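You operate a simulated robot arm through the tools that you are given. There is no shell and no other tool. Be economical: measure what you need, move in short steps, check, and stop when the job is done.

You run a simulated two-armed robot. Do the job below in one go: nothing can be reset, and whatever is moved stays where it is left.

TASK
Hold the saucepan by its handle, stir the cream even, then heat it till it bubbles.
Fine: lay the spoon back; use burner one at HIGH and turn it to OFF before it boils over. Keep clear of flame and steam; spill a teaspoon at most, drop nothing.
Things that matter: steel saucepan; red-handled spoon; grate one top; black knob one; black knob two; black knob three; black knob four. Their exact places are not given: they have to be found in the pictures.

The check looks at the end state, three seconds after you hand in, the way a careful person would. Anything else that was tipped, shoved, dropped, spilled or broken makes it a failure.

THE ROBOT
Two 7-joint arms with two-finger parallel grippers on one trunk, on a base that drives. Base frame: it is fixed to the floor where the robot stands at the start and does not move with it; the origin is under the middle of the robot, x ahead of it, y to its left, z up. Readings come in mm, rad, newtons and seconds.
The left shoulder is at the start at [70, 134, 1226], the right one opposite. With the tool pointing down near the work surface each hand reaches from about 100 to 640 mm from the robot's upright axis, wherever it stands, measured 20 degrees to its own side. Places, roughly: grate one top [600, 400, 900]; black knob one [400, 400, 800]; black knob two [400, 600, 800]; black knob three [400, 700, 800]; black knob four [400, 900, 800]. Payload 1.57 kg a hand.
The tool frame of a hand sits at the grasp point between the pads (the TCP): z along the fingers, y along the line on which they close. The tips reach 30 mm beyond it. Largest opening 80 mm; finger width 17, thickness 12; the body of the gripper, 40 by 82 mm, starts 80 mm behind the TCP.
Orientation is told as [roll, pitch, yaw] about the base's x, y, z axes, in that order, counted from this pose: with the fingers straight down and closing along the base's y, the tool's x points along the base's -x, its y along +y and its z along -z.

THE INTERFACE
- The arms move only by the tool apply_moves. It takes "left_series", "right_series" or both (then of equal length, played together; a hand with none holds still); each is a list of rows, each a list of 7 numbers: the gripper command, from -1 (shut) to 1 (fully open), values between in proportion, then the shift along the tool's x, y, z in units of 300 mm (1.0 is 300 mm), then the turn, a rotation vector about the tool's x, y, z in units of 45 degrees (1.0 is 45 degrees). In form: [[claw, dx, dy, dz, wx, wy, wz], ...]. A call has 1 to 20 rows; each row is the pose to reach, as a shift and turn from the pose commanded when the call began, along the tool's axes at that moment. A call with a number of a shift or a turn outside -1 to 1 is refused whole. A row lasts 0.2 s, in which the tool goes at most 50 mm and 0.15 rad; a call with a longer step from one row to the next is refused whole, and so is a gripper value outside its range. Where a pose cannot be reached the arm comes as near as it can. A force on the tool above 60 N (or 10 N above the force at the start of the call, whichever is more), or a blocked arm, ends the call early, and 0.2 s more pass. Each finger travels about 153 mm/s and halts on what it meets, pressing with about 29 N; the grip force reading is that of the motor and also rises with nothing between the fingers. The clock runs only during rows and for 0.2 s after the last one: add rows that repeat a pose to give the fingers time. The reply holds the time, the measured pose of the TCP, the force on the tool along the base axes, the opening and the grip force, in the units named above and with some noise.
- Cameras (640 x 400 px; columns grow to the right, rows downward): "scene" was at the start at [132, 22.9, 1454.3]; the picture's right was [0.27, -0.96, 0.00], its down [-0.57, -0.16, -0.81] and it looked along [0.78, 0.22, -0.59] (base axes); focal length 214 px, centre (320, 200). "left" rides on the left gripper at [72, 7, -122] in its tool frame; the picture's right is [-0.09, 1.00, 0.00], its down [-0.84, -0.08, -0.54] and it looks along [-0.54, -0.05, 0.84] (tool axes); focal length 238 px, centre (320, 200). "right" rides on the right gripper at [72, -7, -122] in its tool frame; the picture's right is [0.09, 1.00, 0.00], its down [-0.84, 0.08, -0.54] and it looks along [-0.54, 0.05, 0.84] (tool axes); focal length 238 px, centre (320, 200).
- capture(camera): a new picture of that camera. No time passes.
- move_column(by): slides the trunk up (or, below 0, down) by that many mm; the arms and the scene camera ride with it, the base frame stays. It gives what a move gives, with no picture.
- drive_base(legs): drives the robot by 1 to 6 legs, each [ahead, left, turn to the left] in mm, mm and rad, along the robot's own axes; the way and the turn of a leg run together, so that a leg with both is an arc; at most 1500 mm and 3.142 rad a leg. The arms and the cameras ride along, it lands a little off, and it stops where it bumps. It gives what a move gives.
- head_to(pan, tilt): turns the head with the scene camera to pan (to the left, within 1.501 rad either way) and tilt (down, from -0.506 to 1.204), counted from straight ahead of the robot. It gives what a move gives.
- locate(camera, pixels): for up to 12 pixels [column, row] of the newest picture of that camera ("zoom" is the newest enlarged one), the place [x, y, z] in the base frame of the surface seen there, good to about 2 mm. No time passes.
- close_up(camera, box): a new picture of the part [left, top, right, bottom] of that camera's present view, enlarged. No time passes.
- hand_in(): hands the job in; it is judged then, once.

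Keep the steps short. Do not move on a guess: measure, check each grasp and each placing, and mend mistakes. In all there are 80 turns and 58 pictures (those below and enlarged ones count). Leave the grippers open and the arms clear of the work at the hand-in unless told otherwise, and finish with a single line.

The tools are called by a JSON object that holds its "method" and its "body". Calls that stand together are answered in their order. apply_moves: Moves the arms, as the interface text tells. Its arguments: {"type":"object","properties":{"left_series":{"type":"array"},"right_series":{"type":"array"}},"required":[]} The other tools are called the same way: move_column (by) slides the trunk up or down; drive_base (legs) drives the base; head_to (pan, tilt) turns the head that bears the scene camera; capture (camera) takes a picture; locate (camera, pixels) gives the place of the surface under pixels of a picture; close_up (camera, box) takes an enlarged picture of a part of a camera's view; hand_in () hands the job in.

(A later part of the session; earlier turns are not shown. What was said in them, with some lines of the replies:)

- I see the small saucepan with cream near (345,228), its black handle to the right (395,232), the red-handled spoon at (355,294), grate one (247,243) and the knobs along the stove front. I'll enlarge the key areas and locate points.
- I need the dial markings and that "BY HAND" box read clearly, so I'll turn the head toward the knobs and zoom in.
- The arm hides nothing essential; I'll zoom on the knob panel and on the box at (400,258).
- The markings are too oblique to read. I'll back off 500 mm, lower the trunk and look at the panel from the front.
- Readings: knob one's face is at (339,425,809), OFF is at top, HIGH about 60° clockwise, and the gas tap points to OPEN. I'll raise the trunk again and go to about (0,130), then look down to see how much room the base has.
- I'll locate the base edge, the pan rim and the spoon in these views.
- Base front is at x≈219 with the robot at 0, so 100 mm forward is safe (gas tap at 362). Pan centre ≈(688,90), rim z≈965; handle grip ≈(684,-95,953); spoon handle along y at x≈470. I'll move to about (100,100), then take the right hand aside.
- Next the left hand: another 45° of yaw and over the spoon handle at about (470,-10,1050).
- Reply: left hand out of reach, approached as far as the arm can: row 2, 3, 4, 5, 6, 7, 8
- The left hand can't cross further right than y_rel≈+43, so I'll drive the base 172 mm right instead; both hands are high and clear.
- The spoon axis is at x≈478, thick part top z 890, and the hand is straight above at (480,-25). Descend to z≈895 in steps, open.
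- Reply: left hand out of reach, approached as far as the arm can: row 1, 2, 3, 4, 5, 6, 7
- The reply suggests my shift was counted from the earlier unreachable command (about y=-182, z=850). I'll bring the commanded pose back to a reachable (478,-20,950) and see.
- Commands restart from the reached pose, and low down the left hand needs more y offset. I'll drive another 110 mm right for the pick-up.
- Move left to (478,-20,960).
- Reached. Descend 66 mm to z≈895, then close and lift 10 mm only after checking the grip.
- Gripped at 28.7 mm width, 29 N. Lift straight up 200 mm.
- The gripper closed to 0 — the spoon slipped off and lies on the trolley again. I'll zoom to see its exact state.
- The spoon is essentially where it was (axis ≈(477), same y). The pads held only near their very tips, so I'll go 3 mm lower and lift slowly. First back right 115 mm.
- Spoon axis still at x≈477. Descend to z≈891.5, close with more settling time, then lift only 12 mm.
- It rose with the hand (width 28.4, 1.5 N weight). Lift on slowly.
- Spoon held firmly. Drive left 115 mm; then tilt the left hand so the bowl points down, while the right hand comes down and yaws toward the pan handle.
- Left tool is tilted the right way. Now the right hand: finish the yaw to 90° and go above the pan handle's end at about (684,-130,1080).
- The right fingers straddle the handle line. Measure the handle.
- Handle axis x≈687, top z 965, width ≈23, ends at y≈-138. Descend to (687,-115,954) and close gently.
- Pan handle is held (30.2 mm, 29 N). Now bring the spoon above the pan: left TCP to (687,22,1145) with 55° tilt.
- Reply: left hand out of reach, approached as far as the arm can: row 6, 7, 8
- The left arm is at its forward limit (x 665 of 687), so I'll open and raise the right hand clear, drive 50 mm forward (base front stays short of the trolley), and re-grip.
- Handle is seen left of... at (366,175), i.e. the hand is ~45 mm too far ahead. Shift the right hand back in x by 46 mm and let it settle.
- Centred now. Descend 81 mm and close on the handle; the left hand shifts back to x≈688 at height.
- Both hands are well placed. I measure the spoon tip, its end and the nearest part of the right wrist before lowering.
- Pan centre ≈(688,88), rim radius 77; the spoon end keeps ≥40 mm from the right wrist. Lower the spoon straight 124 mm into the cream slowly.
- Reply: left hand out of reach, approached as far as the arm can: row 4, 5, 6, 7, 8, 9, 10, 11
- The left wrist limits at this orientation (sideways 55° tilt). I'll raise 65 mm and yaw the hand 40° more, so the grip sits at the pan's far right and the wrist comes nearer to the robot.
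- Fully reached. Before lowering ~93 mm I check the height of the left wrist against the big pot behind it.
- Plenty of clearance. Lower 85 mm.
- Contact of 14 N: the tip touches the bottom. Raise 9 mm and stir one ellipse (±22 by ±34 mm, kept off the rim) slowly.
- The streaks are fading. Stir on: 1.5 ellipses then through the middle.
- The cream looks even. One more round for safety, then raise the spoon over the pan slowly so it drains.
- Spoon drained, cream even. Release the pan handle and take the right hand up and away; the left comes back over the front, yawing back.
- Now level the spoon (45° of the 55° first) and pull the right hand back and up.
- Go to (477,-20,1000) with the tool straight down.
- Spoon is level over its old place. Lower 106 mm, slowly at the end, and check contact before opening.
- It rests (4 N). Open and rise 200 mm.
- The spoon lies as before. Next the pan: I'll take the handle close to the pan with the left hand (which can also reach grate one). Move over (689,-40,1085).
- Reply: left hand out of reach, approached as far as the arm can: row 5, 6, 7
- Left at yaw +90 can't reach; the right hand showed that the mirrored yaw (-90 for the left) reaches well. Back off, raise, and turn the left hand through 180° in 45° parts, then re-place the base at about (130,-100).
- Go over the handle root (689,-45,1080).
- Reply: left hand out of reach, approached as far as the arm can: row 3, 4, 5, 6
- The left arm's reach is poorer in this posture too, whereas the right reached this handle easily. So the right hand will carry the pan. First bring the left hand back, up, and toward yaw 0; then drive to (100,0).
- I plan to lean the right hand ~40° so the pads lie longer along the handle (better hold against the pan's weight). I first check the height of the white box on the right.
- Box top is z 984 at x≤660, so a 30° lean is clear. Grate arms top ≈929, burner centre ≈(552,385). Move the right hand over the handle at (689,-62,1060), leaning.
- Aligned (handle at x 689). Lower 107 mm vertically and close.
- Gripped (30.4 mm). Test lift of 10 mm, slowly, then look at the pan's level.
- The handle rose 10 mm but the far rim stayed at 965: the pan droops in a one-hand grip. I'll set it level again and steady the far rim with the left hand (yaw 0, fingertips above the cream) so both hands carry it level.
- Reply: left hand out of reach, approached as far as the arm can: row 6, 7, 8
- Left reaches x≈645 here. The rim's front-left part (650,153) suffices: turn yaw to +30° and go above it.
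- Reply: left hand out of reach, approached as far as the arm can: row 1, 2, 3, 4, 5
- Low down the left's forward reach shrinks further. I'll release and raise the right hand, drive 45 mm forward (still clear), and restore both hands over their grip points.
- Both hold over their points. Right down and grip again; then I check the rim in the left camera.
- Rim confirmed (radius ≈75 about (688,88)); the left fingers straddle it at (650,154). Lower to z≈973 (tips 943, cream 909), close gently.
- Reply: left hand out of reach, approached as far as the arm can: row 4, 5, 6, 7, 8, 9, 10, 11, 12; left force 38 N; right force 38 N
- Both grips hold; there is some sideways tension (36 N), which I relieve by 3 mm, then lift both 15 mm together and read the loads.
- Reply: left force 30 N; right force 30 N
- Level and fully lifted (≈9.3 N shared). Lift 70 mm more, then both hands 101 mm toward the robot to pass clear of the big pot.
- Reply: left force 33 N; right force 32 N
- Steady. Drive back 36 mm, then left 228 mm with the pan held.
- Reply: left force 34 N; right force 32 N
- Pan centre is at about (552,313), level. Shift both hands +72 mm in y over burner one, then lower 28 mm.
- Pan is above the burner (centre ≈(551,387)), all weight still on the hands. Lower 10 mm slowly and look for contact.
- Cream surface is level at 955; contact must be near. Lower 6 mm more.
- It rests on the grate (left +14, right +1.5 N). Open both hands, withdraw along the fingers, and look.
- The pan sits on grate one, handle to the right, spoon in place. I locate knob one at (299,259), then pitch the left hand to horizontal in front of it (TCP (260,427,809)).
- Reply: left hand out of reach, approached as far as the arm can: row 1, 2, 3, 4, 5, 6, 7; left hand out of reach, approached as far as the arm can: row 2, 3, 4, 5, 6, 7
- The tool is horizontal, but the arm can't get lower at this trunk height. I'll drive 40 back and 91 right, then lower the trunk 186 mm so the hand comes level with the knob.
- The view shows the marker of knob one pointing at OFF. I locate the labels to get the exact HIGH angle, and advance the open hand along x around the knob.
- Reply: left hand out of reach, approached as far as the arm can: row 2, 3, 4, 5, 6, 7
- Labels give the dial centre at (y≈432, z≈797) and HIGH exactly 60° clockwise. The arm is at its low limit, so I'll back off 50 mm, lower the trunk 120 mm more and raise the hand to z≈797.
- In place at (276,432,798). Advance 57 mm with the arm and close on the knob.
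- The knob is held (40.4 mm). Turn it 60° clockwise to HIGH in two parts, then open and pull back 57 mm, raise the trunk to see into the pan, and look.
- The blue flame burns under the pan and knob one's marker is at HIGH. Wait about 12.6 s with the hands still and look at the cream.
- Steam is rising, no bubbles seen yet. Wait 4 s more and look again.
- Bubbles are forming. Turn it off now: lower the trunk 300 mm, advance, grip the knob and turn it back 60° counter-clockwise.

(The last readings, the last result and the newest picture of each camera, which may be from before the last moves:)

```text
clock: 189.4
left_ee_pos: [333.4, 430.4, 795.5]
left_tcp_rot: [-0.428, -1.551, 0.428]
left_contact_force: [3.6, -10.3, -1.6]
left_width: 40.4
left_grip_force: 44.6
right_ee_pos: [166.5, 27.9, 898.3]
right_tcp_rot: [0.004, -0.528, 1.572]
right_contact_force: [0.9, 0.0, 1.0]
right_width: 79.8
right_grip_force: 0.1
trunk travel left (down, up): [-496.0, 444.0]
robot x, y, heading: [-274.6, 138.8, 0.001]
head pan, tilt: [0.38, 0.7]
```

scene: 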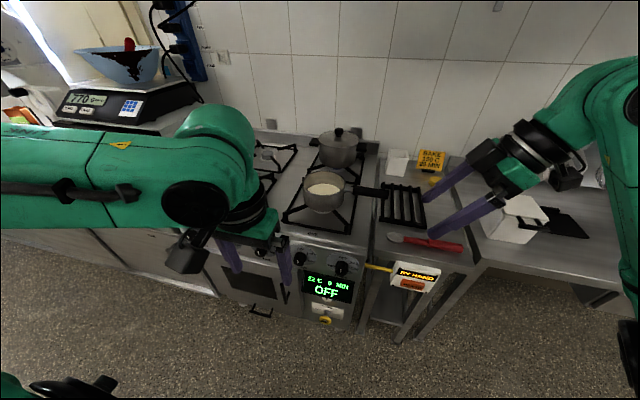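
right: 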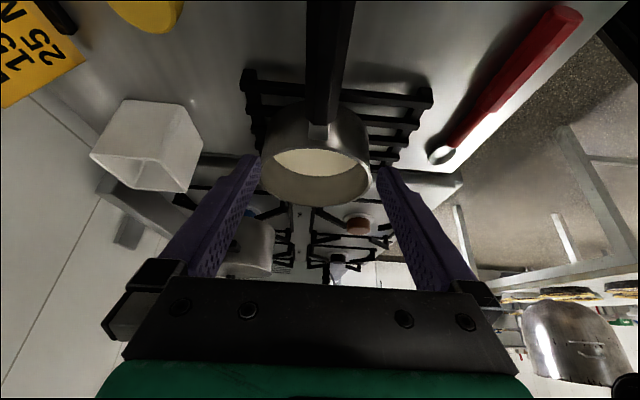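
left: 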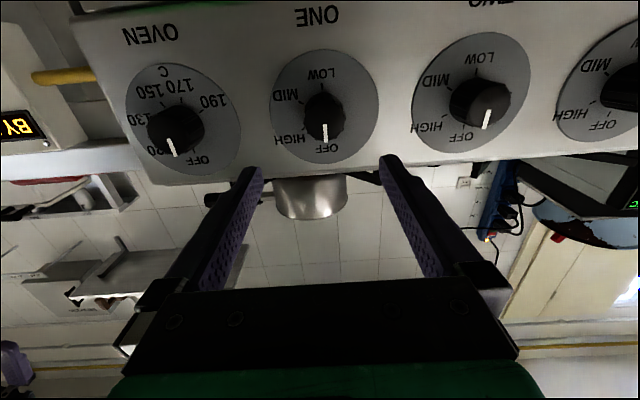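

The knob was turned back fully. Open, pull back, raise the trunk and check with the last picture.

{"method": "apply_moves", "body": {"left_series": [[-0.3, 0, 0, 0, 0, 0, 0], [0.3, 0, 0, 0, 0, 0, 0], [1, 0, 0, 0, 0, 0, 0], [1, 0, 0, -0.06, 0, 0, 0], [1, 0, 0, -0.14, 0, 0, 0], [1, 0, 0, -0.22, 0, 0, 0]]}}

{"method": "drive_base", "body": {"legs": [[-80, 0, 0]]}}

{"method": "move_column", "body": {"by": 300}}

{"method": "close_up", "body": {"camera": "scene", "box": [240, 110, 420, 290]}}

```text
clock: 190.8
left_ee_pos: [266.7, 433.9, 797.4]
left_tcp_rot: [-0.535, -1.555, 0.541]
left_contact_force: [0.3, 0.2, -0.4]
left_width: 80.2
left_grip_force: 0.0
right_ee_pos: [164.5, 31.0, 899.4]
right_tcp_rot: [0.003, -0.526, 1.575]
right_contact_force: [-0.6, -1.0, 0.3]
right_width: 79.9
right_grip_force: 0.0
trunk travel left (down, up): [-496.0, 444.0]
robot x, y, heading: [-273.7, 140.3, -0.005]
head pan, tilt: [0.38, 0.7]
```

```text
clock: 191.8
left_ee_pos: [186.9, 433.8, 796.9]
left_tcp_rot: [-0.529, -1.554, 0.528]
left_contact_force: [-0.6, -0.8, 0.7]
left_width: 80.0
left_grip_force: 0.1
right_ee_pos: [84.0, 29.3, 900.7]
right_tcp_rot: [0.0, -0.526, 1.572]
right_contact_force: [0.1, -0.2, 0.2]
right_width: 80.0
right_grip_force: 0.1
trunk travel left (down, up): [-496.0, 444.0]
robot x, y, heading: [-357.2, 140.0, -0.0]
head pan, tilt: [0.38, 0.7]
```

```text
clock: 194.8
left_ee_pos: [186.3, 432.7, 1096.2]
left_tcp_rot: [-0.501, -1.551, 0.504]
left_contact_force: [0.2, 0.7, 0.4]
left_width: 80.1
left_grip_force: 0.1
right_ee_pos: [86.2, 30.2, 1200.2]
right_tcp_rot: [0.003, -0.526, 1.572]
right_contact_force: [0.1, -0.5, 0.2]
right_width: 80.1
right_grip_force: 0.1
trunk travel left (down, up): [-796.0, 144.0]
robot x, y, heading: [-358.8, 135.9, 0.002]
head pan, tilt: [0.38, 0.7]
```

```text
2.22 times, centred on (330, 200) of scene
```

zoom: 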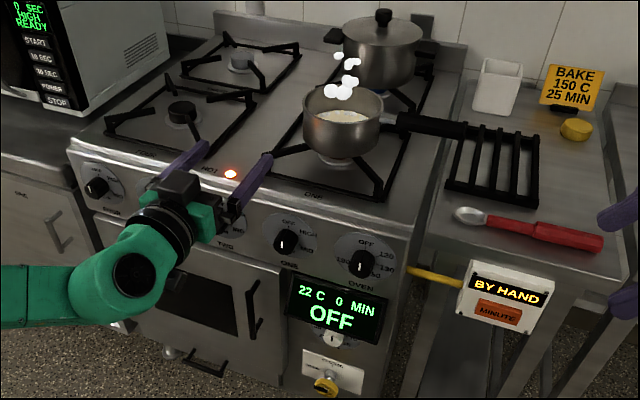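

The last picture shows the flame out, knob one at OFF and the cream bubbling in the pan with nothing spilled. The spoon is back in its place, and both grippers are open and clear, so I hand in.

{"method": "hand_in", "body": {}}

```text
The job is handed in.
```

The cream was stirred even and heated on burner one at HIGH until it bubbled, knob one was then turned to OFF with nothing spilled, and the spoon is back in place (it slipped from the gripper on the first lift, and the left hand steadied the pan's rim while moving it to the grate).
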